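You operate a simulated robot arm through the tools that you are given. There is no shell and no other tool. Be economical: measure what you need, move in short steps, check, and stop when the job is done.

You are at the controls of a simulated two-armed robot. One attempt, no reset.

JOB
Put two of the bushes from the top of the carton bench on the top of the square bench. Then put the Size 19 torque wrench from the top of the middle bench on the top of the small bench. Then put the stepped rod on the top of the middle bench away on the shelf of the press. Do these in the order given. Set down upright: stepped rod.

Only the result counts: the job must be done as asked and must still hold three seconds after the hand-in. Knocking over, shifting, dropping, spilling or breaking anything else fails it.

ROBOT AND FRAMES
Two 6-joint arms with three-finger grippers on one trunk, on a base that drives. Base frame: it is fixed to the floor where the robot stands at the start and does not move with it; the origin is under the middle of the robot, x ahead of it, y to its left, z up; the surface under the hand at the start is at about z = 880. Lengths are in mm, angles in rad, forces in N, time in s.
The left shoulder is at the start at [21, 170, 1483], the right one opposite. With the tool pointing down near the work surface each hand reaches from about 360 to 620 mm from the robot's upright axis, wherever it stands, measured 20 degrees to its own side. Places, roughly: shelf of the press [-9900, 9100, 800]; stepped rod [750, 12750, 1000]; top of the small bench [-600, 6300, 900]; top of the square bench [-3300, -200, 900]; torque wrench [500, 10250, 1000]. Payload 2.2 kg a hand.
The TCP of each hand is the grasp point between the finger pads, 25 mm short of the fingertips. In the tool frame z runs along the fingers and y along their closing line. The gripper opens to 104 mm. The gripper's body begins 74 mm behind the TCP.
Orientation is that of the tool frame in the base frame, as a unit quaternion [x, y, z, w]. With the fingers straight down and closing along the base's y, the tool's x points along the base's -x, its y along +y and its z along -z.

CONTROLS
- The arms move only by the tool servo_tool. It takes "left_increments", "right_increments" or both (then of equal length, played together; a hand with none holds still); each is one flat list of numbers, 7 for each row, row after row: the shift along the tool's x, y, z in mm, then the turn, a rotation vector about the tool's x, y, z in rad, then the opening, from 0 (shut) to 1 (fully open). In form: [dx, dy, dz, rx, ry, rz, claw, dx, dy, dz, rx, ry, rz, claw, ...]. A call has 1 to 12 rows; each row shifts and turns the commanded pose from where the row before left it, along the tool's axes as they then stand. A row lasts 0.2 s, in which the tool goes at most 50 mm and 0.15 rad; a call with a longer step from one row to the next is refused whole, and so is a gripper value outside its range. A pose out of reach is approached as far as the arm can. The call stops where the force on the tool passes 40 N (or 10 N more than at its start, if that is more) or the arm is blocked; 0.2 s more then pass. The fingers move at their own pace and stop on an object; they squeeze with about 34 N. The grip force told is the motor's: it shows also when the fingers shut on nothing. Time passes only in rows, and 0.2 s behind the last, so rows that do not move let the fingers close. It gives the time, the measured TCP pose, the force on the tool (base axes), the opening and the grip force at its end, in the units of the frame above (readings bear some noise), with the torque about the TCP (base axes, N m) and any sound that the robot's microphone picked up.
- Cameras (640 x 400 px; columns grow to the right, rows downward): "scene" is now at [149.6, 25.6, 1366.8]; the picture's right is [0.31, -0.95, 0.00], its down [-0.63, -0.21, -0.74] and it looks along [0.71, 0.23, -0.67] (base axes); focal length 293 px, centre (320, 200). "left" rides on the left gripper at [82, -3, -104] in its tool frame; the picture's right is [0.04, 1.00, 0.00], its down [-0.75, 0.03, -0.66] and it looks along [-0.66, 0.03, 0.75] (tool axes); focal length 256 px, centre (320, 200). "right" rides on the right gripper at [82, 3, -104] in its tool frame; the picture's right is [-0.04, 1.00, 0.00], its down [-0.75, -0.03, -0.66] and it looks along [-0.66, -0.03, 0.75] (tool axes); focal length 256 px, centre (320, 200). There is no depth. A picture from a camera that has moved, and an enlarged one, comes with that camera's place and axes in the base frame and with its lens.
- snapshot(camera): a new picture of that camera. No time passes.
- slide_trunk(by): slides the trunk up (or, below 0, down) by that many mm; the arms and the scene camera ride with it, the base frame stays. It gives what a move gives, with no picture.
- base_move(legs): drives the robot by 1 to 6 legs, each [ahead, left, turn to the left] in mm, mm and rad, along the robot's own axes; the way and the turn of a leg run together, so that a leg with both is an arc; at most 1500 mm and 3.142 rad a leg. The arms and the cameras ride along, it lands a little off, and it stops where it bumps. It gives what a move gives.
- turn_head(pan, tilt): turns the head with the scene camera to pan (to the left, within 1.047 rad either way) and tilt (down, from -0.506 to 1.204), counted from straight ahead of the robot. It gives what a move gives.
- close_up(camera, box): a new picture of the part [left, top, right, bottom] of that camera's present view, enlarged. No time passes.
- close_job(): hands the job in; it is judged then, once.

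Go step by step. Nothing tells you exact positions but the pictures and the camera data: compare them with the known pose of the tool, close in by small moves and look again before you grip or let go. The budget is 165 turns and 122 pictures, counting those below and the enlarged ones. Unless the task says otherwise, let go and move clear before handing in.

The tools are called after "Request:" as name(argument=value, ...) on one line, values as JSON. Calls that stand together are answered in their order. servo_tool: Moves the arms, as the interface text tells. Its arguments: {"type":"object","properties":{"left_increments":{"type":"array","items":{"type":"number"}},"right_increments":{"type":"array","items":{"type":"number"}}},"required":[]} The other tools are called the same way: slide_trunk (by) slides the trunk up or down; base_move (legs) drives the base; turn_head (pan, tilt) turns the head that bears the scene camera; snapshot (camera) takes a picture; close_up (camera, box) takes an enlarged picture of a part of a camera's view; close_job () hands the job in.

At the start:

```text
time: 0.0
left_ee_pos: [492.2, 391.2, 1097.0]
left_tcp_rot: [0.001, 1.0, 0.0, 0.0]
left_force: [-0.3, -0.1, 0.3]
left_moment: [0.01, -0.02, -0.01]
left_opening: 103.9
left_finger_force: 0.1
right_ee_pos: [578.9, -120.9, 1151.4]
right_tcp_rot: [0.001, 1.0, 0.0, 0.001]
right_force: [-0.5, -1.2, 0.0]
right_moment: [-0.01, 0.01, -0.05]
right_opening: 104.1
right_finger_force: 0.0
trunk travel left (down, up): [-675.0, 67.0]
robot x, y, heading: [3.4, -1.4, -0.005]
head pan, tilt: [0.314, 0.73]
```

scene: 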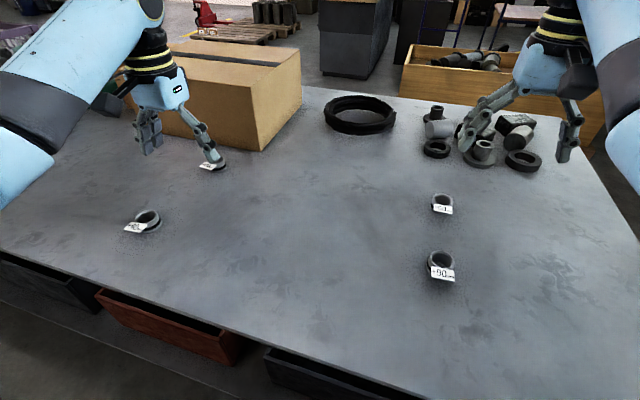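
right: 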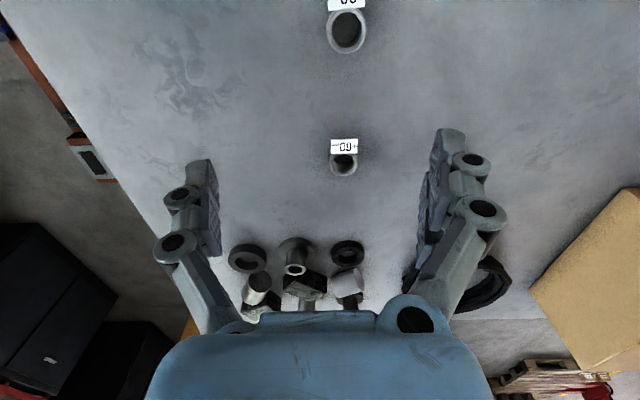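
left: 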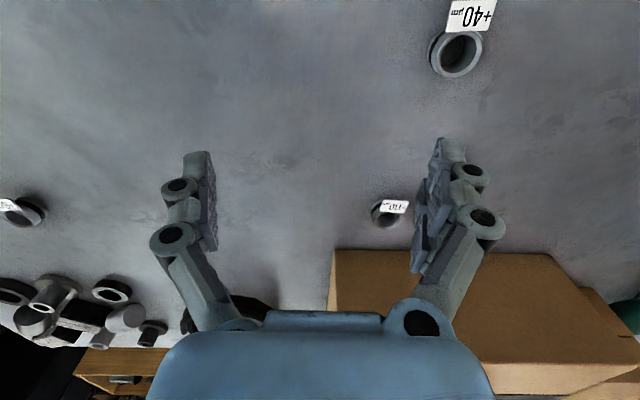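

I see four labelled bushes on the carton bench; the near right one is at about [550, -91] and the near left one at about [473, 537]. I'll take closer looks before gripping.

Request:
close_up(camera="scene", box=[390, 170, 510, 300])

Request:
close_up(camera="scene", box=[90, 140, 260, 250])

Request:
close_up(camera="right", box=[280, 0, 400, 80])

```text
3.08 times, centred on (450, 235) of scene
camera zoom: at [149.6, 25.6, 1366.8], right [0.31, -0.95, 0.0], down [-0.63, -0.21, -0.74], along [0.71, 0.23, -0.67], focal length 902 px, centre (-80, 92)
```

zoom: 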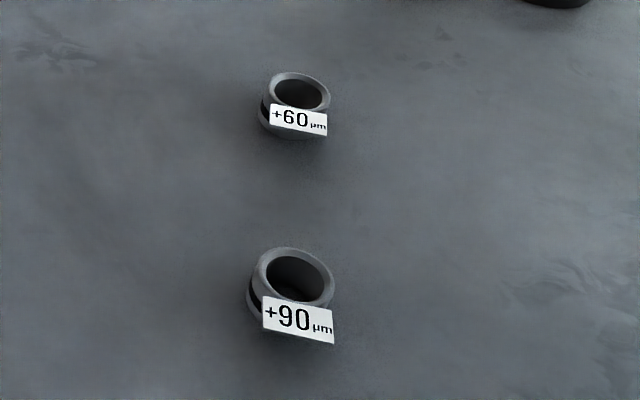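

```text
3.64 times, centred on (175, 195) of scene
camera zoom: at [149.6, 25.6, 1366.8], right [0.31, -0.95, 0.0], down [-0.63, -0.21, -0.74], along [0.71, 0.23, -0.67], focal length 1066 px, centre (847, 218)
```

zoom: 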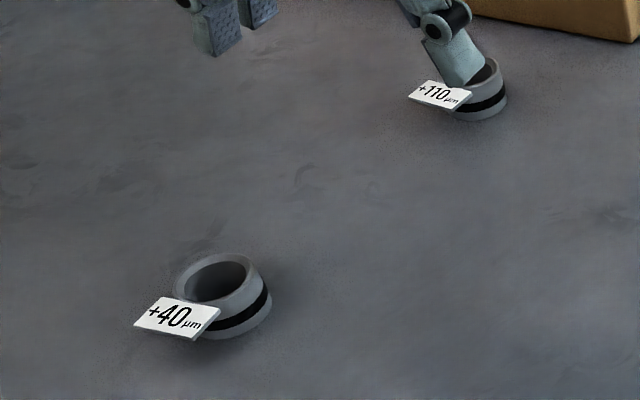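

```text
5.00 times, centred on (340, 40) of right
camera zoom: at [497.8, -118.5, 1255.9], right [0.04, 1.0, 0.0], down [0.75, -0.03, 0.66], along [0.66, -0.03, -0.75], focal length 1280 px, centre (220, 1000)
```

zoom: 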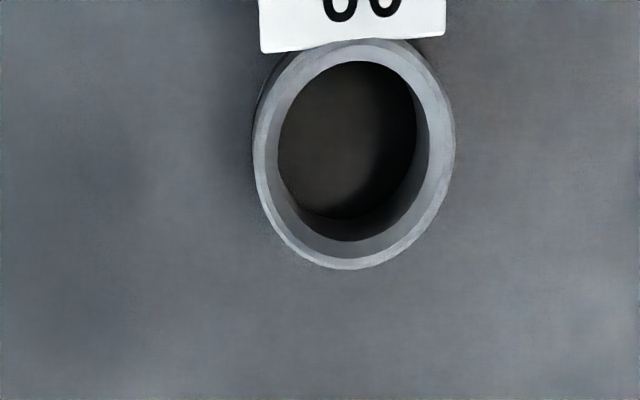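

The bushes are about 46 mm wide with the tags facing the robot, so I'll grip them along y. The right hand goes above the +90 bush first.

Request:
servo_tool(right_increments=[8, 7.5, 40, 0, 0, 0, 1, 8, 7.5, 40, 0, 0, 0, 1, 8, 7.5, 40, 0, 0, 0, 1, 8, 7.5, 40, 0, 0, 0, 1, 0, 0, 0, 0, 0, 0, 1])

Request:
snapshot(camera="right")

Request:
snapshot(camera="scene")

```text
time: 1.2
left_ee_pos: [492.9, 391.0, 1096.6]
left_tcp_rot: [0.0, 1.0, 0.0, 0.0]
left_force: [0.4, 0.6, -0.4]
left_moment: [0.01, 0.0, 0.03]
left_opening: 104.1
left_finger_force: 0.1
right_ee_pos: [551.5, -98.3, 995.4]
right_tcp_rot: [0.003, 1.0, -0.003, 0.003]
right_force: [0.2, 1.4, -0.1]
right_moment: [0.01, 0.0, 0.03]
right_opening: 104.1
right_finger_force: 0.1
trunk travel left (down, up): [-675.0, 67.0]
robot x, y, heading: [-0.6, -0.3, -0.001]
head pan, tilt: [0.314, 0.73]
```

```text
115 pictures are left
camera right: at [468.9, -93.5, 1098.6], right [0.05, 1.0, -0.01], down [0.75, -0.03, 0.66], along [0.66, -0.04, -0.75], focal length 256 px, centre (320, 200)
```

right: 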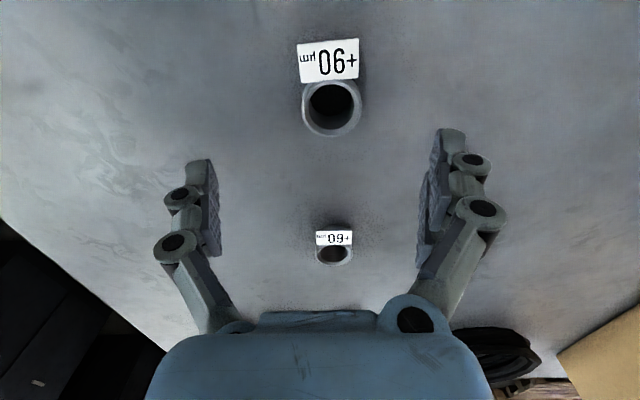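

```text
114 pictures are left
camera scene: at [149.5, 25.7, 1366.8], right [0.31, -0.95, 0.0], down [-0.63, -0.21, -0.74], along [0.71, 0.23, -0.67], focal length 293 px, centre (320, 200)
```

scene: 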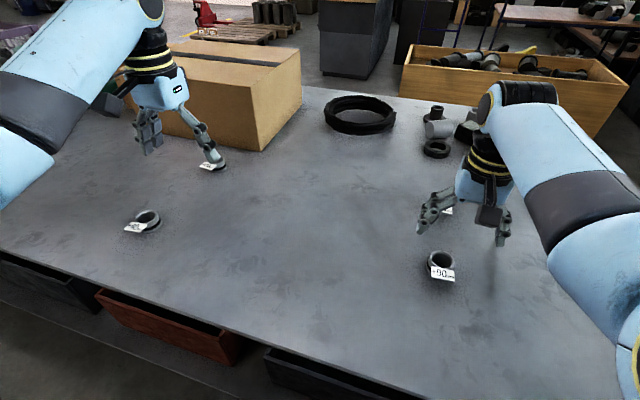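

The bush centre computes to about [545, -90]. I'll lower around it and check.

Request:
servo_tool(right_increments=[3, 4, 20, 0, 0, 0, 1, 3, 4, 20, 0, 0, 0, 1, 0, 0, 20, 0, 0, 0, 1, 0, 0, 15, 0, 0, 0, 1, 0, 0, 0, 0, 0, 0, 1])

Request:
snapshot(camera="right")

Request:
close_up(camera="scene", box=[380, 200, 520, 290])

```text
time: 2.4
left_ee_pos: [491.4, 390.6, 1098.1]
left_tcp_rot: [0.0, 1.0, 0.0, -0.001]
left_force: [-0.3, -0.8, -0.3]
left_moment: [0.01, 0.03, -0.05]
left_opening: 104.1
left_finger_force: 0.0
right_ee_pos: [540.9, -84.3, 916.1]
right_tcp_rot: [0.0, 1.0, 0.001, 0.0]
right_force: [-0.1, -0.2, 0.3]
right_moment: [0.02, -0.02, 0.02]
right_opening: 104.2
right_finger_force: 0.0
trunk travel left (down, up): [-675.0, 67.0]
robot x, y, heading: [-2.0, 1.7, -0.0]
head pan, tilt: [0.314, 0.73]
```

```text
113 pictures are left
camera right: at [458.8, -81.0, 1021.4], right [0.04, 1.0, 0.0], down [0.75, -0.03, 0.66], along [0.66, -0.03, -0.75], focal length 256 px, centre (320, 200)
```

right: 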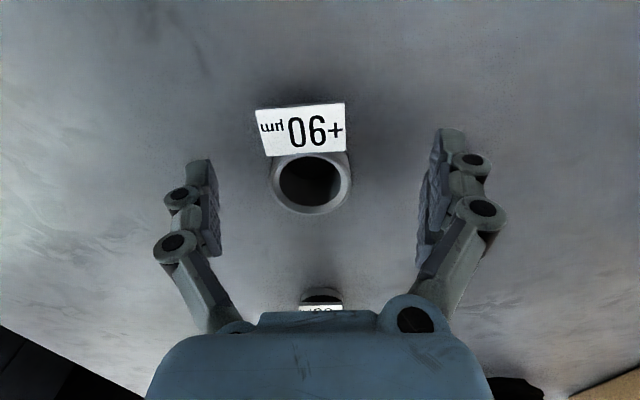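

```text
4.44 times, centred on (450, 245) of scene
camera zoom: at [149.3, 25.6, 1366.8], right [0.31, -0.95, 0.0], down [-0.63, -0.21, -0.74], along [0.71, 0.23, -0.67], focal length 1303 px, centre (-258, 0)
```

zoom: 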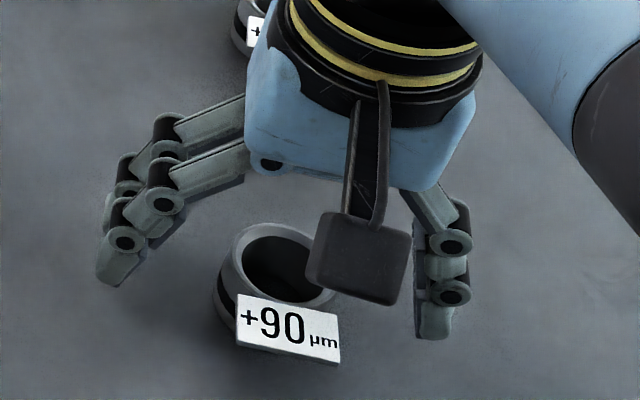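

The bush centre is about 6 mm ahead and 6 mm to the right of the hand. I'll correct, lower a little and close.

Request:
servo_tool(right_increments=[-6, -6, 0, 0, 0, 0, 1, 0, 0, 5, 0, 0, 0, 1, 0, 0, 0, 0, 0, 0, 0.3, 0, 0, 0, 0, 0, 0, 0.3, 0, 0, 0, 0, 0, 0, 0.3, 0, 0, 0, 0, 0, 0, 0.3])

Request:
snapshot(camera="right")

```text
time: 3.8
left_ee_pos: [492.2, 392.0, 1097.9]
left_tcp_rot: [0.0, 1.0, 0.0, 0.001]
left_force: [0.5, -0.1, -0.2]
left_moment: [-0.02, 0.01, 0.06]
left_opening: 104.0
left_finger_force: 0.0
right_ee_pos: [547.0, -89.1, 911.4]
right_tcp_rot: [0.0, 1.0, 0.0, 0.0]
right_force: [0.5, -0.1, -1.1]
right_moment: [-0.02, -0.03, -0.01]
right_opening: 44.4
right_finger_force: 33.3
trunk travel left (down, up): [-675.0, 67.0]
robot x, y, heading: [-0.8, 3.1, -0.003]
head pan, tilt: [0.314, 0.73]
```

```text
111 pictures are left
camera right: at [465.8, -85.9, 1016.2], right [0.04, 1.0, 0.0], down [0.75, -0.03, 0.66], along [0.66, -0.03, -0.75], focal length 256 px, centre (320, 200)
```

right: 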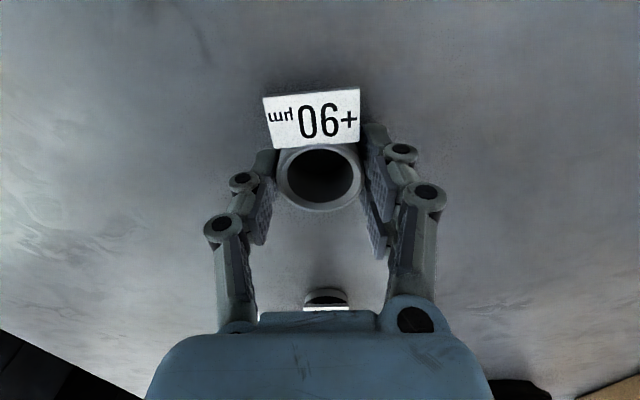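

The +90 bush is gripped (44 mm, 33 N). I'll lift it, then shift the base left to reach the +40 bush with the left hand.

Request:
servo_tool(right_increments=[0, 0, -10, 0, 0, 0, 0.2, 0, 0, -30, 0, 0, 0, 0.2, 0, 0, -40, 0, 0, 0, 0.2, 0, 0, -40, 0, 0, 0, 0.2, 0, 0, -40, 0, 0, 0, 0.2, 0, 0, 0, 0, 0, 0, 0.2])

Request:
base_move(legs=[[0, 300, 0]])

Request:
snapshot(camera="scene")

Request:
snapshot(camera="left")

```text
time: 5.4
left_ee_pos: [490.6, 391.5, 1097.3]
left_tcp_rot: [-0.001, 1.0, 0.0, 0.0]
left_force: [-0.2, -1.0, -0.4]
left_moment: [0.03, 0.01, -0.01]
left_opening: 104.2
left_finger_force: 0.1
right_ee_pos: [551.0, -121.7, 1065.2]
right_tcp_rot: [0.013, 1.0, -0.019, -0.001]
right_force: [0.5, -0.8, -0.4]
right_moment: [-0.03, -0.01, 0.02]
right_opening: 44.1
right_finger_force: 34.1
trunk travel left (down, up): [-675.0, 67.0]
robot x, y, heading: [-1.7, -2.4, -0.001]
head pan, tilt: [0.314, 0.73]
stopped in row 6 (right hand): the arm was blocked; the commanded pose is now the measured one
```

```text
time: 7.5
left_ee_pos: [492.7, 695.4, 1096.6]
left_tcp_rot: [0.002, 1.0, 0.0, 0.001]
left_force: [-0.2, 0.5, -0.7]
left_moment: [-0.03, 0.0, -0.02]
left_opening: 104.2
left_finger_force: 0.1
right_ee_pos: [550.1, 184.6, 1065.5]
right_tcp_rot: [0.014, 1.0, -0.019, -0.001]
right_force: [0.0, -0.9, -0.9]
right_moment: [0.0, 0.0, -0.04]
right_opening: 44.3
right_finger_force: 33.5
trunk travel left (down, up): [-675.0, 67.0]
robot x, y, heading: [3.2, 305.5, -0.003]
head pan, tilt: [0.314, 0.73]
```

```text
110 pictures are left
camera scene: at [150.0, 331.9, 1366.8], right [0.31, -0.95, 0.0], down [-0.63, -0.21, -0.74], along [0.71, 0.23, -0.67], focal length 293 px, centre (320, 200)
```

scene: 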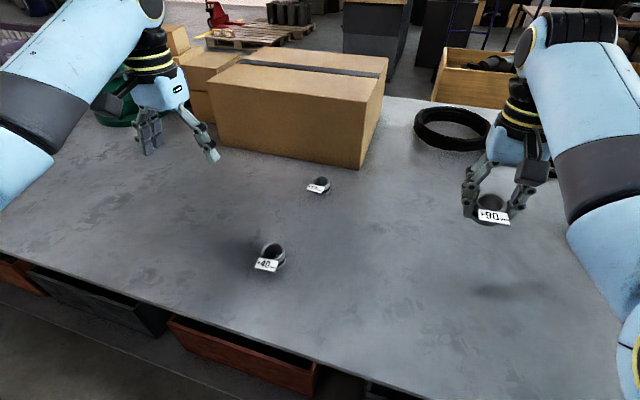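

```text
109 pictures are left
camera left: at [411.7, 692.9, 1200.5], right [-0.04, 1.0, 0.0], down [0.75, 0.03, 0.66], along [0.66, 0.02, -0.75], focal length 256 px, centre (320, 200)
```

left: 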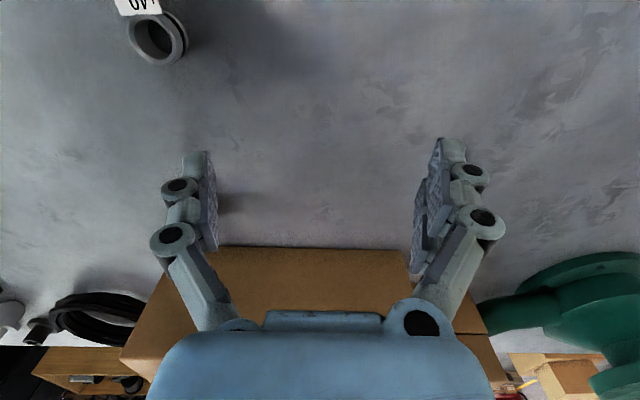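

The +40 bush now computes to about [466, 531]. I'll bring the left hand above it.

Request:
servo_tool(left_increments=[5.3, -32.7, 27, 0, 0, 0, 1, 5.3, -32.7, 27, 0, 0, 0, 1, 5.3, -32.7, 27, 0, 0, 0, 1, 5.3, -32.7, 27, 0, 0, 0, 1, 5.3, -32.7, 27, 0, 0, 0, 1, 0, 0, 0, 0, 0, 0, 1])

Request:
snapshot(camera="left")

```text
time: 8.9
left_ee_pos: [467.9, 534.2, 960.4]
left_tcp_rot: [0.0, 1.0, 0.0, 0.0]
left_force: [0.0, 0.3, -0.3]
left_moment: [-0.01, -0.01, 0.02]
left_opening: 103.8
left_finger_force: 0.0
right_ee_pos: [551.6, 184.5, 1067.7]
right_tcp_rot: [0.015, 1.0, -0.019, -0.001]
right_force: [-0.1, -0.6, -0.7]
right_moment: [-0.02, -0.01, 0.01]
right_opening: 44.0
right_finger_force: 33.9
trunk travel left (down, up): [-675.0, 67.0]
robot x, y, heading: [-0.1, 308.3, -0.003]
head pan, tilt: [0.314, 0.73]
```

```text
108 pictures are left
camera left: at [385.7, 529.3, 1064.7], right [-0.04, 1.0, 0.0], down [0.75, 0.03, 0.66], along [0.66, 0.02, -0.75], focal length 256 px, centre (320, 200)
```

left: 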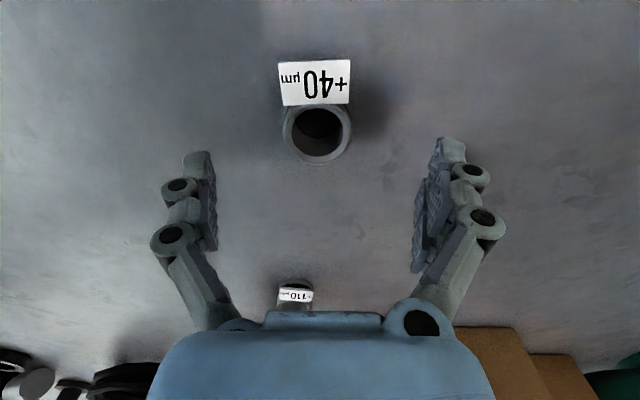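

The bush centre is at [466, 529], so only a few millimetres of correction are needed. I'll go down and close.

Request:
servo_tool(left_increments=[1, -3, 15, 0, 0, 0, 1, 0, 0, 15, 0, 0, 0, 1, 0, 0, 13, 0, 0, 0, 1, 0, 0, 6, 0, 0, 0, 1, 0, 0, 0, 0, 0, 0, 0.2, 0, 0, 0, 0, 0, 0, 0.2, 0, 0, 0, 0, 0, 0, 0.2, 0, 0, 0, 0, 0, 0, 0.2])

Request:
snapshot(camera="left")

```text
time: 10.7
left_ee_pos: [466.5, 530.2, 912.7]
left_tcp_rot: [0.002, 1.0, 0.0, 0.0]
left_force: [0.6, 0.7, -0.6]
left_moment: [0.04, -0.01, -0.01]
left_opening: 44.4
left_finger_force: 34.2
right_ee_pos: [549.5, 183.4, 1066.1]
right_tcp_rot: [0.015, 1.0, -0.018, -0.001]
right_force: [-0.5, -1.0, -0.9]
right_moment: [0.01, -0.01, 0.0]
right_opening: 43.9
right_finger_force: 34.2
trunk travel left (down, up): [-675.0, 67.0]
robot x, y, heading: [3.4, 307.1, 0.001]
head pan, tilt: [0.314, 0.73]
```

```text
107 pictures are left
camera left: at [385.0, 526.1, 1016.5], right [-0.04, 1.0, 0.0], down [0.75, 0.03, 0.66], along [0.66, 0.02, -0.75], focal length 256 px, centre (320, 200)
```

left: 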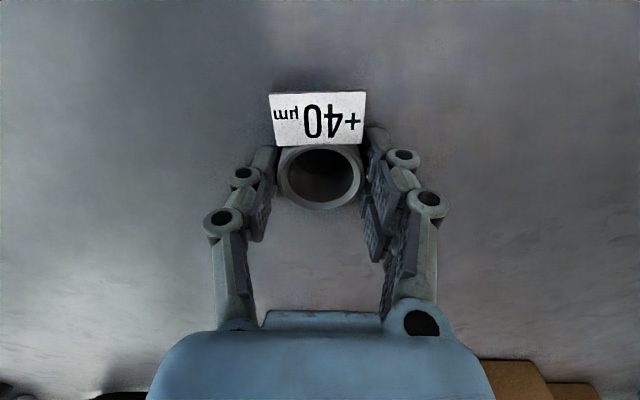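

Both bushes are held. I'll lift the left one and look around to plan the drive.

Request:
servo_tool(left_increments=[0, 0, -10, 0, 0, 0, 0.2, 0, 0, -35, 0, 0, 0, 0.2, 0, 0, -35, 0, 0, 0, 0.2, 0, 0, -35, 0, 0, 0, 0.2, 0, 0, -35, 0, 0, 0, 0.2, 0, 0, 0, 0, 0, 0, 0.2])

Request:
turn_head(pan=1.04, tilt=0.35)

Request:
snapshot(camera="scene")

Request:
turn_head(pan=-1.04, tilt=0.35)

Request:
snapshot(camera="scene")

```text
time: 12.1
left_ee_pos: [462.5, 530.4, 1063.5]
left_tcp_rot: [0.003, 1.0, 0.0, -0.001]
left_force: [0.5, -0.1, -0.2]
left_moment: [0.03, 0.03, -0.02]
left_opening: 44.0
left_finger_force: 34.1
right_ee_pos: [550.1, 183.9, 1066.7]
right_tcp_rot: [0.015, 1.0, -0.019, -0.002]
right_force: [0.3, 0.1, -0.9]
right_moment: [-0.01, -0.03, 0.03]
right_opening: 44.0
right_finger_force: 33.4
trunk travel left (down, up): [-675.0, 67.0]
robot x, y, heading: [-1.4, 307.0, 0.0]
head pan, tilt: [0.314, 0.73]
```

```text
time: 13.2
left_ee_pos: [463.2, 531.8, 1063.7]
left_tcp_rot: [0.003, 1.0, 0.0, 0.0]
left_force: [0.1, -0.8, -0.5]
left_moment: [0.05, 0.01, -0.01]
left_opening: 44.0
left_finger_force: 34.0
right_ee_pos: [549.7, 183.8, 1066.6]
right_tcp_rot: [0.015, 1.0, -0.019, -0.001]
right_force: [0.4, -0.2, -1.0]
right_moment: [0.02, -0.02, 0.02]
right_opening: 44.2
right_finger_force: 34.3
trunk travel left (down, up): [-675.0, 67.0]
robot x, y, heading: [-0.5, 305.1, -0.001]
head pan, tilt: [1.04, 0.351]
```

```text
106 pictures are left
camera scene: at [117.8, 385.6, 1400.7], right [0.86, -0.51, 0.0], down [-0.18, -0.3, -0.94], along [0.48, 0.81, -0.34], focal length 293 px, centre (320, 200)
```

scene: 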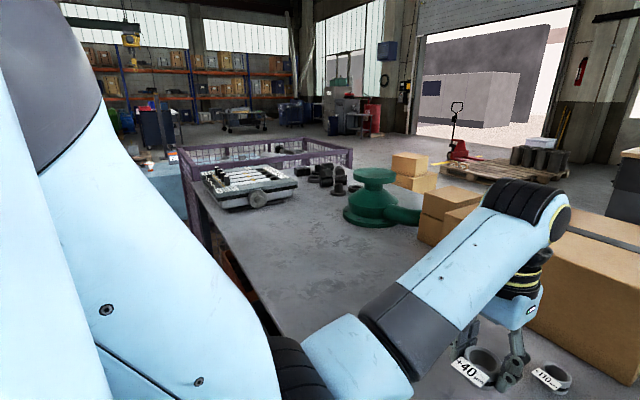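

```text
time: 15.1
left_ee_pos: [463.2, 531.0, 1063.4]
left_tcp_rot: [0.001, 1.0, 0.0, 0.0]
left_force: [0.3, 0.3, -0.8]
left_moment: [0.04, 0.03, -0.02]
left_opening: 43.9
left_finger_force: 33.6
right_ee_pos: [550.5, 184.1, 1066.4]
right_tcp_rot: [0.015, 1.0, -0.019, 0.0]
right_force: [1.0, 0.0, 0.9]
right_moment: [-0.04, 0.02, -0.03]
right_opening: 43.7
right_finger_force: 34.0
trunk travel left (down, up): [-675.0, 67.0]
robot x, y, heading: [-0.5, 307.4, 0.0]
head pan, tilt: [-1.04, 0.351]
```

```text
105 pictures are left
camera scene: at [117.4, 225.1, 1400.7], right [-0.86, -0.5, 0.0], down [-0.17, 0.3, -0.94], along [0.47, -0.81, -0.34], focal length 293 px, centre (320, 200)
```

scene: 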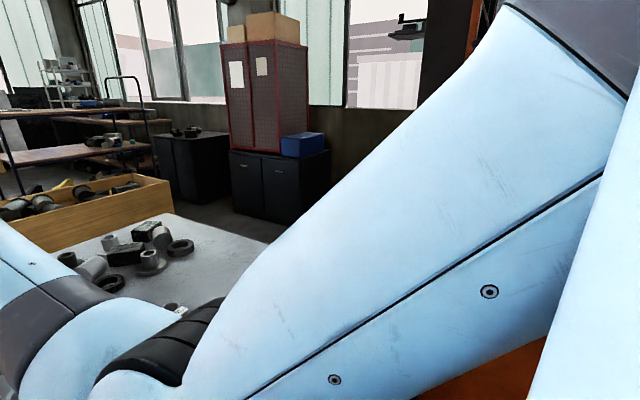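

The area looks open; I'll back off from the bench and turn part way to see what's behind.

Request:
base_move(legs=[[-600, 0, 0], [0, 0, 1.571]])

Request:
turn_head(pan=0.6, tilt=0.25)

Request:
snapshot(camera="scene")

```text
time: 22.2
left_ee_pos: [-801.7, 771.4, 1064.2]
left_tcp_rot: [-0.701, 0.713, 0.0, 0.0]
left_force: [-0.8, 0.7, -0.6]
left_moment: [0.01, 0.02, -0.02]
left_opening: 43.4
left_finger_force: 34.0
right_ee_pos: [-453.6, 853.5, 1066.3]
right_tcp_rot: [-0.692, 0.722, -0.015, 0.013]
right_force: [-0.5, -0.4, -0.5]
right_moment: [0.04, 0.0, -0.01]
right_opening: 43.5
right_finger_force: 33.6
trunk travel left (down, up): [-675.0, 67.0]
robot x, y, heading: [-582.2, 302.5, 1.556]
head pan, tilt: [-1.04, 0.351]
```

```text
time: 23.9
left_ee_pos: [-801.1, 772.1, 1063.4]
left_tcp_rot: [-0.701, 0.713, 0.001, 0.0]
left_force: [-0.7, 0.3, -1.5]
left_moment: [0.01, -0.04, -0.01]
left_opening: 43.6
left_finger_force: 33.9
right_ee_pos: [-453.1, 853.9, 1065.9]
right_tcp_rot: [-0.693, 0.721, -0.015, 0.012]
right_force: [0.4, 0.0, -1.5]
right_moment: [0.01, 0.03, -0.04]
right_opening: 43.7
right_finger_force: 34.1
trunk travel left (down, up): [-675.0, 67.0]
robot x, y, heading: [-582.3, 307.8, 1.551]
head pan, tilt: [0.6, 0.25]
```

```text
104 pictures are left
camera scene: at [-633.8, 454.0, 1410.1], right [0.83, 0.55, 0.0], down [0.14, -0.21, -0.97], along [-0.53, 0.81, -0.25], focal length 293 px, centre (320, 200)
```

scene: 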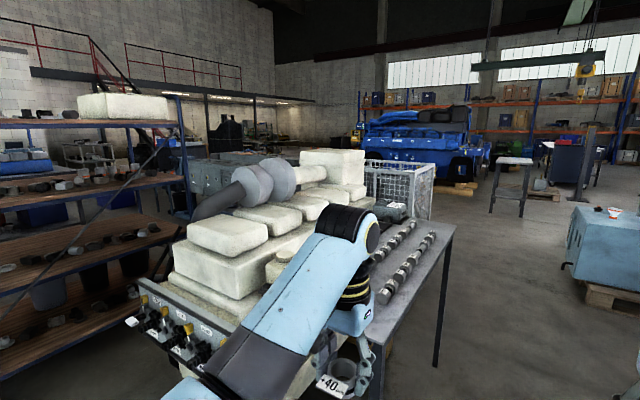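

A table with sacks stands close to the left hand, so I must be careful here. I'll look further left and at the left hand camera before turning more.

Request:
snapshot(camera="left")

Request:
turn_head(pan=1.04, tilt=0.6)

Request:
snapshot(camera="scene")

Request:
turn_head(pan=-0.4, tilt=0.4)

Request:
snapshot(camera="scene")

```text
103 pictures are left
camera left: at [-800.2, 689.4, 1167.2], right [-1.0, -0.02, 0.0], down [-0.02, 0.75, 0.66], along [-0.02, 0.66, -0.75], focal length 256 px, centre (320, 200)
```

left: 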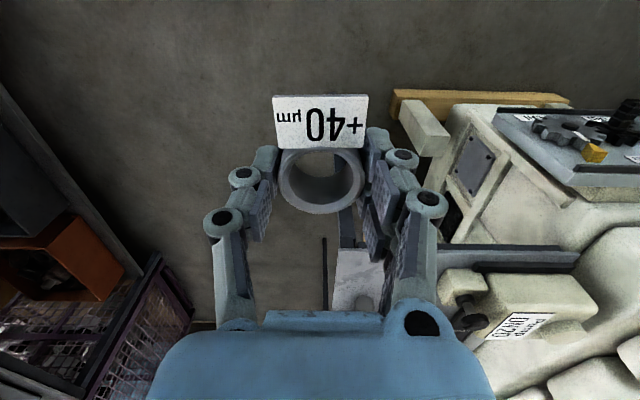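

```text
time: 24.8
left_ee_pos: [-801.4, 770.6, 1063.0]
left_tcp_rot: [-0.702, 0.712, 0.0, 0.0]
left_force: [-0.3, 0.3, -0.2]
left_moment: [0.02, 0.0, -0.02]
left_opening: 43.6
left_finger_force: 33.8
right_ee_pos: [-453.5, 854.3, 1067.2]
right_tcp_rot: [-0.692, 0.722, -0.015, 0.013]
right_force: [0.3, 0.2, -2.1]
right_moment: [-0.01, -0.01, 0.0]
right_opening: 43.7
right_finger_force: 34.2
trunk travel left (down, up): [-675.0, 67.0]
robot x, y, heading: [-584.7, 307.9, 1.554]
head pan, tilt: [1.04, 0.6]
```

```text
102 pictures are left
camera scene: at [-657.8, 422.1, 1378.0], right [0.52, 0.85, 0.0], down [0.48, -0.29, -0.83], along [-0.71, 0.43, -0.56], focal length 293 px, centre (320, 200)
```

scene: 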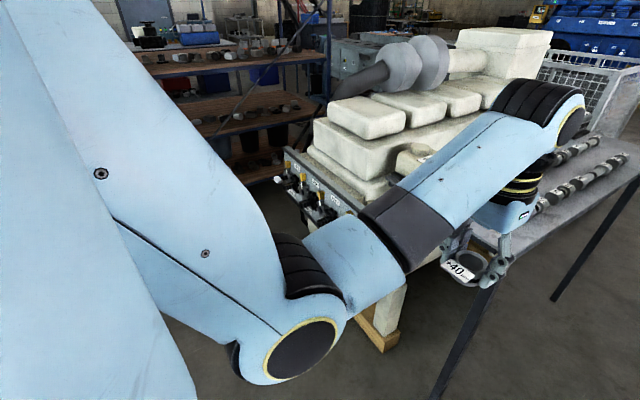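

```text
time: 26.4
left_ee_pos: [-802.1, 771.1, 1063.5]
left_tcp_rot: [-0.701, 0.714, 0.0, 0.0]
left_force: [0.0, 0.9, -1.0]
left_moment: [-0.05, 0.02, 0.0]
left_opening: 43.8
left_finger_force: 34.3
right_ee_pos: [-453.7, 853.4, 1065.2]
right_tcp_rot: [-0.692, 0.722, -0.014, 0.013]
right_force: [0.7, 0.0, -0.8]
right_moment: [0.01, -0.02, -0.01]
right_opening: 43.6
right_finger_force: 34.4
trunk travel left (down, up): [-675.0, 67.0]
robot x, y, heading: [-578.7, 307.7, 1.551]
head pan, tilt: [-0.4, 0.4]
```

```text
101 pictures are left
camera scene: at [-545.1, 460.9, 1396.2], right [0.92, -0.4, 0.0], down [-0.16, -0.36, -0.92], along [0.37, 0.84, -0.39], focal length 293 px, centre (320, 200)
```

scene: 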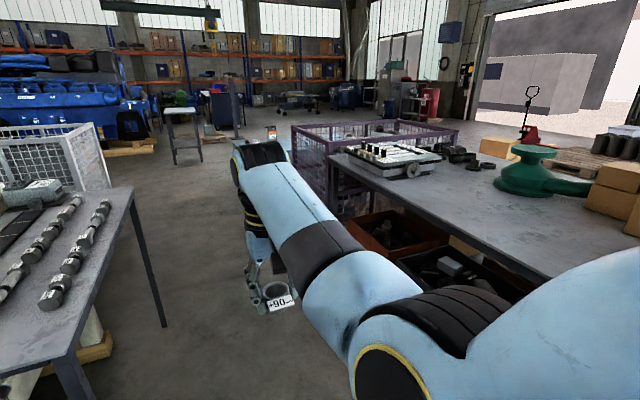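

The machine table begins at about y 750, x below -900. I'll reverse 350 mm, then turn further left to face the square bench.

Request:
base_move(legs=[[-350, 0, 0], [0, 0, 0.8]])

Request:
turn_head(pan=0.7, tilt=0.35)

Request:
snapshot(camera="scene")

```text
time: 30.8
left_ee_pos: [-1076.0, 123.0, 1061.9]
left_tcp_rot: [0.924, -0.382, 0.0, 0.0]
left_force: [0.4, -0.8, -0.8]
left_moment: [-0.02, 0.0, -0.02]
left_opening: 43.7
left_finger_force: 34.6
right_ee_pos: [-891.6, 430.9, 1066.1]
right_tcp_rot: [0.919, -0.394, 0.009, -0.017]
right_force: [-0.4, -1.1, -0.6]
right_moment: [0.03, 0.0, 0.01]
right_opening: 43.3
right_finger_force: 33.4
trunk travel left (down, up): [-675.0, 67.0]
robot x, y, heading: [-589.1, -43.1, 2.362]
head pan, tilt: [-0.4, 0.4]
```

```text
time: 32.1
left_ee_pos: [-1077.0, 122.4, 1062.7]
left_tcp_rot: [0.924, -0.382, 0.0, 0.0]
left_force: [0.6, -0.1, -1.0]
left_moment: [-0.01, 0.02, 0.04]
left_opening: 43.7
left_finger_force: 33.9
right_ee_pos: [-893.2, 430.4, 1066.2]
right_tcp_rot: [0.919, -0.394, 0.008, -0.017]
right_force: [0.0, 0.9, -0.2]
right_moment: [0.0, -0.02, 0.0]
right_opening: 43.6
right_finger_force: 34.4
trunk travel left (down, up): [-675.0, 67.0]
robot x, y, heading: [-587.4, -45.6, 2.361]
head pan, tilt: [0.7, 0.351]
```

```text
100 pictures are left
camera scene: at [-732.3, 13.8, 1400.7], right [0.08, 1.0, 0.0], down [0.34, -0.03, -0.94], along [-0.94, 0.08, -0.34], focal length 293 px, centre (320, 200)
```

scene: 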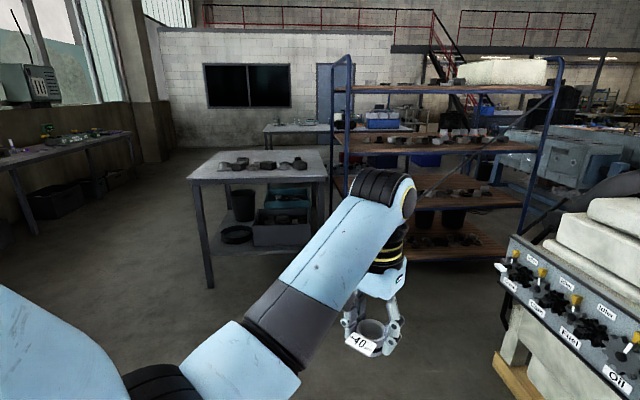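

The square bench is straight ahead, its front edge near x ≈ -2550 to -2750, with several parts further back on it. I'll face it and approach.

Request:
base_move(legs=[[0, 0, 0.78], [1200, 180, 0]])

Request:
turn_head(pan=0.0, tilt=0.5)

Request:
snapshot(camera="scene")

```text
time: 40.3
left_ee_pos: [-2268.4, -433.0, 1061.9]
left_tcp_rot: [1.0, -0.009, 0.001, 0.0]
left_force: [0.1, 0.8, -0.5]
left_moment: [0.0, -0.01, 0.0]
left_opening: 43.8
left_finger_force: 34.0
right_ee_pos: [-2350.2, -84.1, 1065.1]
right_tcp_rot: [1.0, -0.022, 0.001, -0.019]
right_force: [-0.1, 0.9, -1.2]
right_moment: [-0.01, -0.04, -0.01]
right_opening: 43.7
right_finger_force: 33.8
trunk travel left (down, up): [-675.0, 67.0]
robot x, y, heading: [-1802.5, -213.0, 3.126]
head pan, tilt: [0.7, 0.351]
```

```text
time: 41.4
left_ee_pos: [-2267.1, -433.7, 1063.1]
left_tcp_rot: [1.0, -0.009, 0.001, 0.0]
left_force: [-0.2, -0.3, -0.7]
left_moment: [-0.01, 0.0, 0.02]
left_opening: 43.7
left_finger_force: 34.2
right_ee_pos: [-2349.7, -84.3, 1066.3]
right_tcp_rot: [1.0, -0.022, 0.001, -0.019]
right_force: [-0.2, -0.3, -0.5]
right_moment: [0.01, -0.01, -0.02]
right_opening: 43.8
right_finger_force: 33.9
trunk travel left (down, up): [-675.0, 67.0]
robot x, y, heading: [-1798.6, -214.6, 3.122]
head pan, tilt: [0.0, 0.499]
```

```text
99 pictures are left
camera scene: at [-1964.8, -212.4, 1387.0], right [0.02, 1.0, 0.0], down [0.48, -0.01, -0.88], along [-0.88, 0.01, -0.48], focal length 293 px, centre (320, 200)
```

scene: 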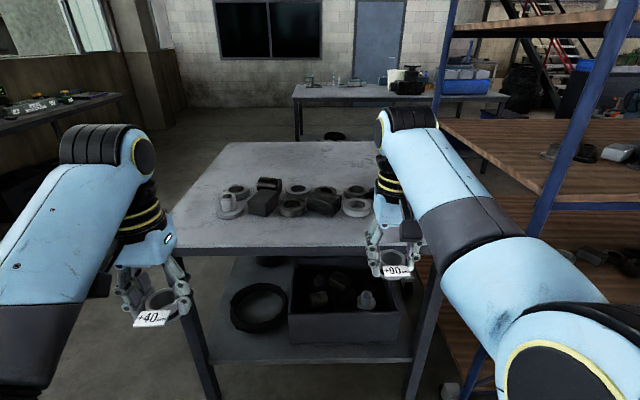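

The front edge is at about x -2583 and the parts begin near x -2750, so the bushes can go at x ≈ -2660. I'll pull the right hand back 80 mm, straighten it, then drive 395 mm ahead.

Request:
servo_tool(right_increments=[30, 0, 0, -0.038, 0, 0, 0.2, 30, 0, 0, 0, 0, 0, 0.2, 20, 0, 0, 0, 0, 0, 0.2, 0, 0, 0, 0, 0, 0, 0.2])

Request:
base_move(legs=[[390, 0, 0.016]])

Request:
turn_head(pan=0.0, tilt=0.85)

Request:
snapshot(camera="scene")

Request:
snapshot(camera="right")

Request:
snapshot(camera="left")

```text
time: 42.3
left_ee_pos: [-2268.0, -432.6, 1062.8]
left_tcp_rot: [1.0, -0.009, 0.0, 0.0]
left_force: [-0.6, 0.2, -1.1]
left_moment: [-0.01, 0.02, 0.02]
left_opening: 43.8
left_finger_force: 34.2
right_ee_pos: [-2288.8, -7.6, 1073.7]
right_tcp_rot: [0.996, -0.047, -0.02, -0.066]
right_force: [1.0, -0.5, -0.2]
right_moment: [0.04, -0.04, 0.01]
right_opening: 43.5
right_finger_force: 33.9
trunk travel left (down, up): [-675.0, 67.0]
robot x, y, heading: [-1800.6, -212.9, 3.121]
head pan, tilt: [0.0, 0.499]
stopped in row 4 (right hand): the arm was blocked; the commanded pose is now the measured one
```

```text
time: 44.8
left_ee_pos: [-2656.0, -433.5, 1062.4]
left_tcp_rot: [1.0, -0.004, 0.001, 0.0]
left_force: [-0.6, 0.2, -0.9]
left_moment: [0.01, -0.02, 0.03]
left_opening: 43.6
left_finger_force: 34.1
right_ee_pos: [-2680.0, -8.9, 1072.9]
right_tcp_rot: [0.997, -0.042, -0.02, -0.065]
right_force: [-0.5, 0.7, -1.3]
right_moment: [-0.02, -0.05, 0.01]
right_opening: 43.6
right_finger_force: 33.9
trunk travel left (down, up): [-675.0, 67.0]
robot x, y, heading: [-2193.3, -209.6, 3.135]
head pan, tilt: [0.0, 0.499]
```

```text
time: 45.6
left_ee_pos: [-2655.7, -433.6, 1063.9]
left_tcp_rot: [1.0, -0.003, 0.002, 0.0]
left_force: [0.7, 0.0, -0.6]
left_moment: [-0.03, 0.01, 0.01]
left_opening: 43.5
left_finger_force: 34.2
right_ee_pos: [-2678.6, -9.2, 1074.5]
right_tcp_rot: [0.997, -0.044, -0.021, -0.068]
right_force: [-0.9, -0.9, 0.1]
right_moment: [-0.02, 0.0, 0.01]
right_opening: 43.5
right_finger_force: 34.1
trunk travel left (down, up): [-675.0, 67.0]
robot x, y, heading: [-2187.4, -207.5, 3.14]
head pan, tilt: [0.0, 0.85]
```

```text
98 pictures are left
camera scene: at [-2340.9, -209.6, 1357.1], right [0.01, 1.0, 0.0], down [0.75, 0.0, -0.66], along [-0.66, 0.0, -0.75], focal length 293 px, centre (320, 200)
```

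scene: 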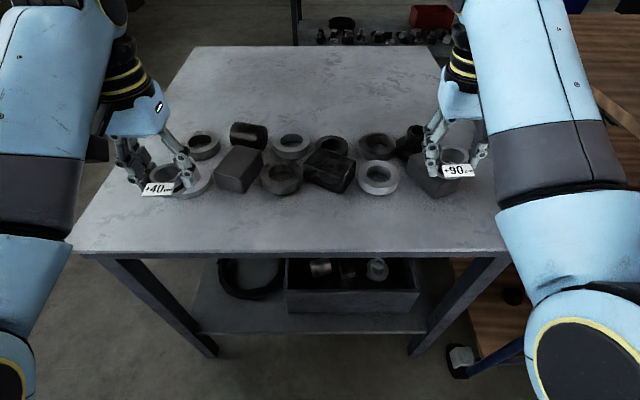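

```text
97 pictures are left
camera right: at [-2595.0, -32.2, 1173.2], right [-0.13, -0.98, -0.13], down [-0.72, 0.0, 0.69], along [-0.68, 0.18, -0.71], focal length 256 px, centre (320, 200)
```

right: 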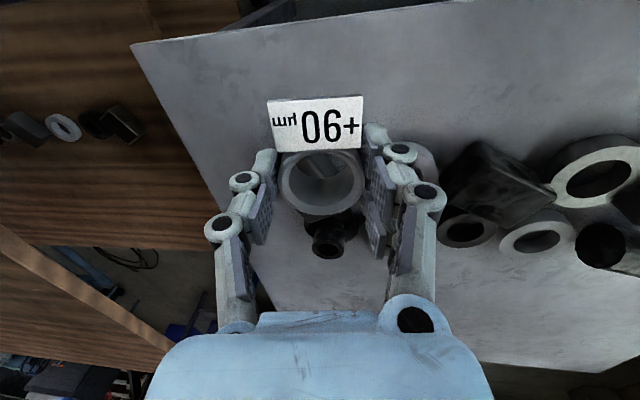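

```text
96 pictures are left
camera left: at [-2573.8, -431.1, 1167.1], right [0.03, -1.0, 0.0], down [-0.75, -0.03, 0.66], along [-0.66, -0.02, -0.76], focal length 256 px, centre (320, 200)
```

left: 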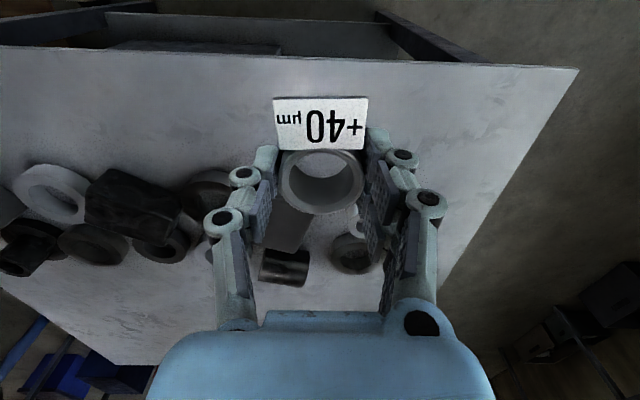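

The edge is nearer x -2637 (bench top about z 870-880), so I need about 45 mm more ahead. Then I'll straighten the right hand and shift it in to y ≈ -100 while lowering.

Request:
base_move(legs=[[45, 0, 0]])

Request:
servo_tool(right_increments=[4, 15, 5, -0.03, 0.01, -0.02, 0.2, 4, 15, 10, -0.03, 0.01, -0.02, 0.2, 4, 15, 10, -0.03, 0.01, -0.02, 0.2, 4, 15, 10, -0.03, 0.01, -0.02, 0.2, 4, 15, 10, -0.016, 0, -0.006, 0.2, 0, 10, 10, 0, 0, 0, 0.2, 0, 0, 0, 0, 0, 0, 0.2])

Request:
snapshot(camera="right")

```text
time: 46.5
left_ee_pos: [-2699.5, -432.9, 1063.1]
left_tcp_rot: [1.0, -0.003, 0.0, 0.0]
left_force: [0.2, -0.4, 0.0]
left_moment: [0.0, -0.03, 0.01]
left_opening: 43.8
left_finger_force: 33.6
right_ee_pos: [-2724.3, -7.7, 1072.5]
right_tcp_rot: [0.997, -0.042, -0.019, -0.067]
right_force: [-0.7, 0.1, -1.5]
right_moment: [0.01, -0.02, 0.01]
right_opening: 43.4
right_finger_force: 33.9
trunk travel left (down, up): [-675.0, 67.0]
robot x, y, heading: [-2231.9, -212.6, 3.134]
head pan, tilt: [0.0, 0.85]
```

```text
time: 47.9
left_ee_pos: [-2696.9, -433.5, 1064.0]
left_tcp_rot: [1.0, -0.003, 0.0, -0.001]
left_force: [-1.8, -0.6, -0.8]
left_moment: [-0.01, -0.04, -0.03]
left_opening: 43.8
left_finger_force: 33.5
right_ee_pos: [-2734.1, -23.5, 1039.4]
right_tcp_rot: [0.998, -0.02, -0.03, -0.048]
right_force: [13.9, -8.4, 26.4]
right_moment: [-1.04, -0.95, 0.21]
right_opening: 43.6
right_finger_force: 34.1
trunk travel left (down, up): [-675.0, 67.0]
robot x, y, heading: [-2233.8, -211.1, 3.135]
head pan, tilt: [0.0, 0.85]
stopped in row 6 (right hand): the force on the tool passed its limit at 64 N (the readings are from after the stop); the commanded pose is now the measured one
```

```text
95 pictures are left
camera right: at [-2646.6, -40.0, 1137.4], right [-0.08, -0.99, -0.09], down [-0.71, -0.01, 0.7], along [-0.7, 0.12, -0.71], focal length 256 px, centre (320, 200)
```

right: 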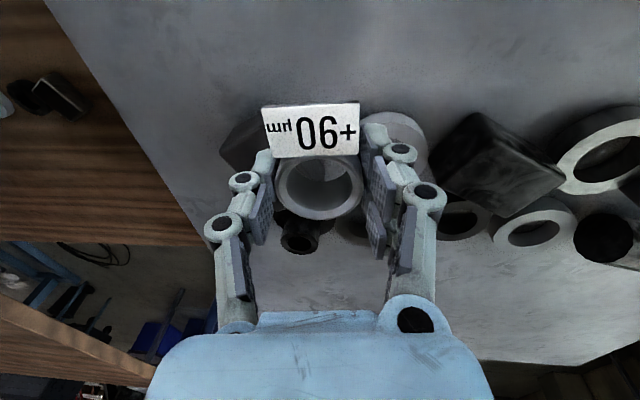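

The right hand met a force at z 1039, unexpectedly high. I'll look at it before anything else.

Request:
snapshot(camera="scene")

Request:
close_up(camera="scene", box=[380, 80, 540, 240])

Request:
snapshot(camera="left")

```text
94 pictures are left
camera scene: at [-2382.2, -211.1, 1357.6], right [0.01, 1.0, 0.0], down [0.75, 0.0, -0.66], along [-0.66, 0.01, -0.75], focal length 293 px, centre (320, 200)
```

scene: 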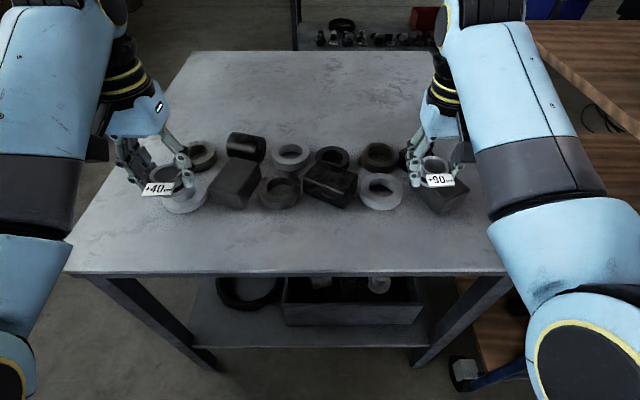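

```text
2.50 times, centred on (460, 160) of scene
camera zoom: at [-2382.2, -211.1, 1357.6], right [0.01, 1.0, 0.0], down [0.75, 0.0, -0.66], along [-0.66, 0.01, -0.75], focal length 733 px, centre (-30, 300)
```

zoom: 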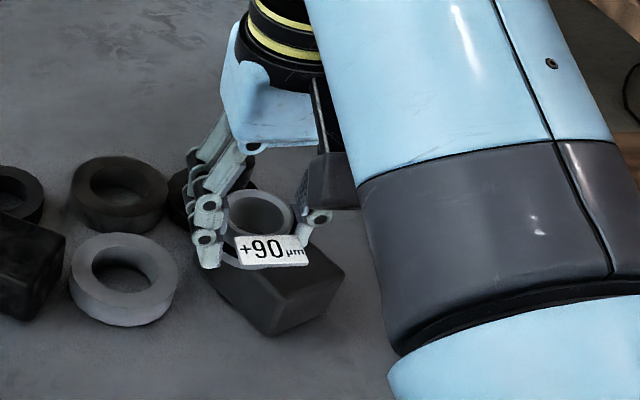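

```text
92 pictures are left
camera left: at [-2615.5, -432.1, 1167.7], right [0.03, -1.0, 0.0], down [-0.75, -0.03, 0.66], along [-0.66, -0.02, -0.75], focal length 256 px, centre (320, 200)
```

left: 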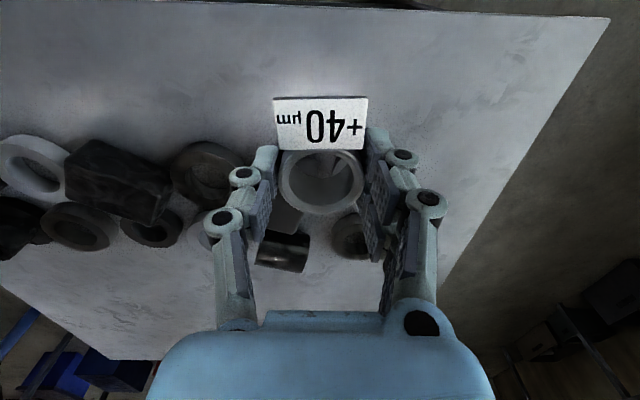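

The bench top is about z 870, so nothing there is tall enough; the contact is probably the gripper camera against the right forearm with the hand pulled in. I'll ease the hand out and away, and see if the force drops.

Request:
servo_tool(right_increments=[-10, -10, 0, 0, 0, 0, 0.2, -10, -5, 0, 0, 0, 0, 0.2, 0, 0, 0, 0, 0, 0, 0.2])

Request:
close_up(camera="scene", box=[380, 0, 640, 200])

```text
time: 48.7
left_ee_pos: [-2699.1, -433.7, 1063.3]
left_tcp_rot: [1.0, -0.003, 0.0, -0.001]
left_force: [-0.1, -0.3, -1.1]
left_moment: [0.0, -0.03, 0.02]
left_opening: 43.9
left_finger_force: 34.3
right_ee_pos: [-2755.7, -10.6, 1038.9]
right_tcp_rot: [0.998, -0.02, -0.03, -0.047]
right_force: [4.8, -5.4, 12.2]
right_moment: [-0.56, -0.42, 0.06]
right_opening: 44.1
right_finger_force: 34.3
trunk travel left (down, up): [-675.0, 67.0]
robot x, y, heading: [-2235.7, -209.6, 3.137]
head pan, tilt: [0.0, 0.85]
```

```text
2.00 times, centred on (510, 100) of scene
camera zoom: at [-2383.7, -210.6, 1357.2], right [0.01, 1.0, 0.0], down [0.75, 0.0, -0.66], along [-0.66, 0.01, -0.75], focal length 586 px, centre (-60, 400)
```

zoom: 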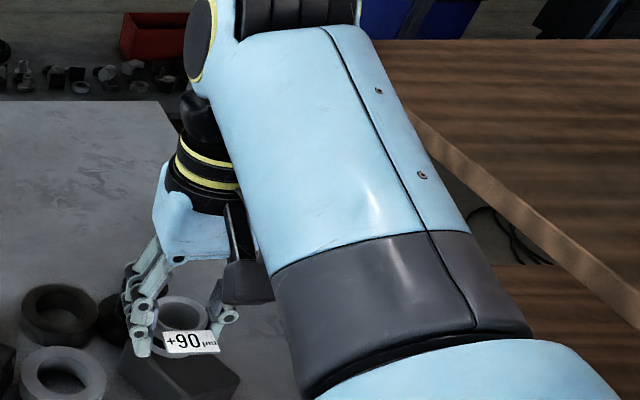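

The camera mount is indeed pressed by the forearm. I'll yaw the right hand so the camera swings inward, away from the forearm.

Request:
servo_tool(right_increments=[0, 0, 0, 0, 0, 0.12, 0.2, 0, 0, 0, 0, 0, 0.12, 0.2, 0, 0, 0, 0, 0, 0.12, 0.2, 0, 0, 0, 0, 0, 0, 0.2])

Request:
snapshot(camera="scene")

```text
time: 49.7
left_ee_pos: [-2698.7, -432.1, 1064.1]
left_tcp_rot: [1.0, -0.004, 0.0, 0.0]
left_force: [0.3, -1.0, -0.8]
left_moment: [-0.02, 0.0, 0.0]
left_opening: 43.7
left_finger_force: 34.0
right_ee_pos: [-2755.0, -8.4, 1039.8]
right_tcp_rot: [0.978, -0.199, -0.038, -0.041]
right_force: [2.7, 1.8, 6.9]
right_moment: [-0.09, -0.18, 0.12]
right_opening: 43.9
right_finger_force: 33.6
trunk travel left (down, up): [-675.0, 67.0]
robot x, y, heading: [-2237.7, -210.1, 3.132]
head pan, tilt: [0.0, 0.85]
```

```text
90 pictures are left
camera scene: at [-2384.4, -209.1, 1357.2], right [0.01, 1.0, 0.0], down [0.75, -0.01, -0.66], along [-0.66, 0.0, -0.75], focal length 293 px, centre (320, 200)
```

scene: 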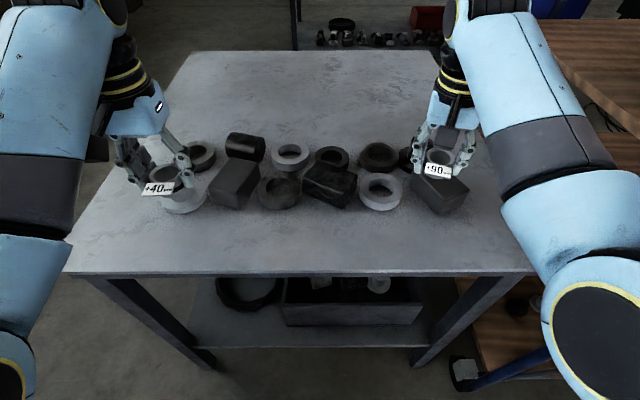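

Force is falling. I'll finish straightening with a bit more yaw, then back the base 50 mm.

Request:
servo_tool(right_increments=[0, 0, 0, -0.03, 0.05, 0.083, 0.2, 0, 0, 0, -0.027, 0.046, 0.083, 0.2, 0, 0, 0, 0, 0, 0, 0.2])

Request:
base_move(legs=[[-52, 0, 0]])

```text
time: 50.5
left_ee_pos: [-2698.9, -431.7, 1063.4]
left_tcp_rot: [1.0, -0.003, 0.001, -0.001]
left_force: [-0.3, -0.4, -0.8]
left_moment: [0.02, -0.01, 0.0]
left_opening: 43.6
left_finger_force: 33.6
right_ee_pos: [-2756.5, -8.8, 1038.4]
right_tcp_rot: [0.96, -0.28, 0.001, -0.001]
right_force: [-1.3, 1.4, 4.2]
right_moment: [0.13, 0.06, 0.03]
right_opening: 43.6
right_finger_force: 34.1
trunk travel left (down, up): [-675.0, 67.0]
robot x, y, heading: [-2237.9, -211.1, 3.132]
head pan, tilt: [0.0, 0.85]
```

```text
time: 51.4
left_ee_pos: [-2645.8, -431.7, 1064.5]
left_tcp_rot: [1.0, -0.004, 0.0, 0.001]
left_force: [0.0, -0.1, -0.5]
left_moment: [-0.03, 0.06, 0.05]
left_opening: 43.3
left_finger_force: 33.8
right_ee_pos: [-2701.4, -9.1, 1039.2]
right_tcp_rot: [0.96, -0.279, 0.001, 0.0]
right_force: [1.3, 0.9, -0.1]
right_moment: [0.0, 0.07, -0.01]
right_opening: 43.4
right_finger_force: 33.8
trunk travel left (down, up): [-675.0, 67.0]
robot x, y, heading: [-2183.9, -210.3, 3.133]
head pan, tilt: [0.0, 0.85]
```

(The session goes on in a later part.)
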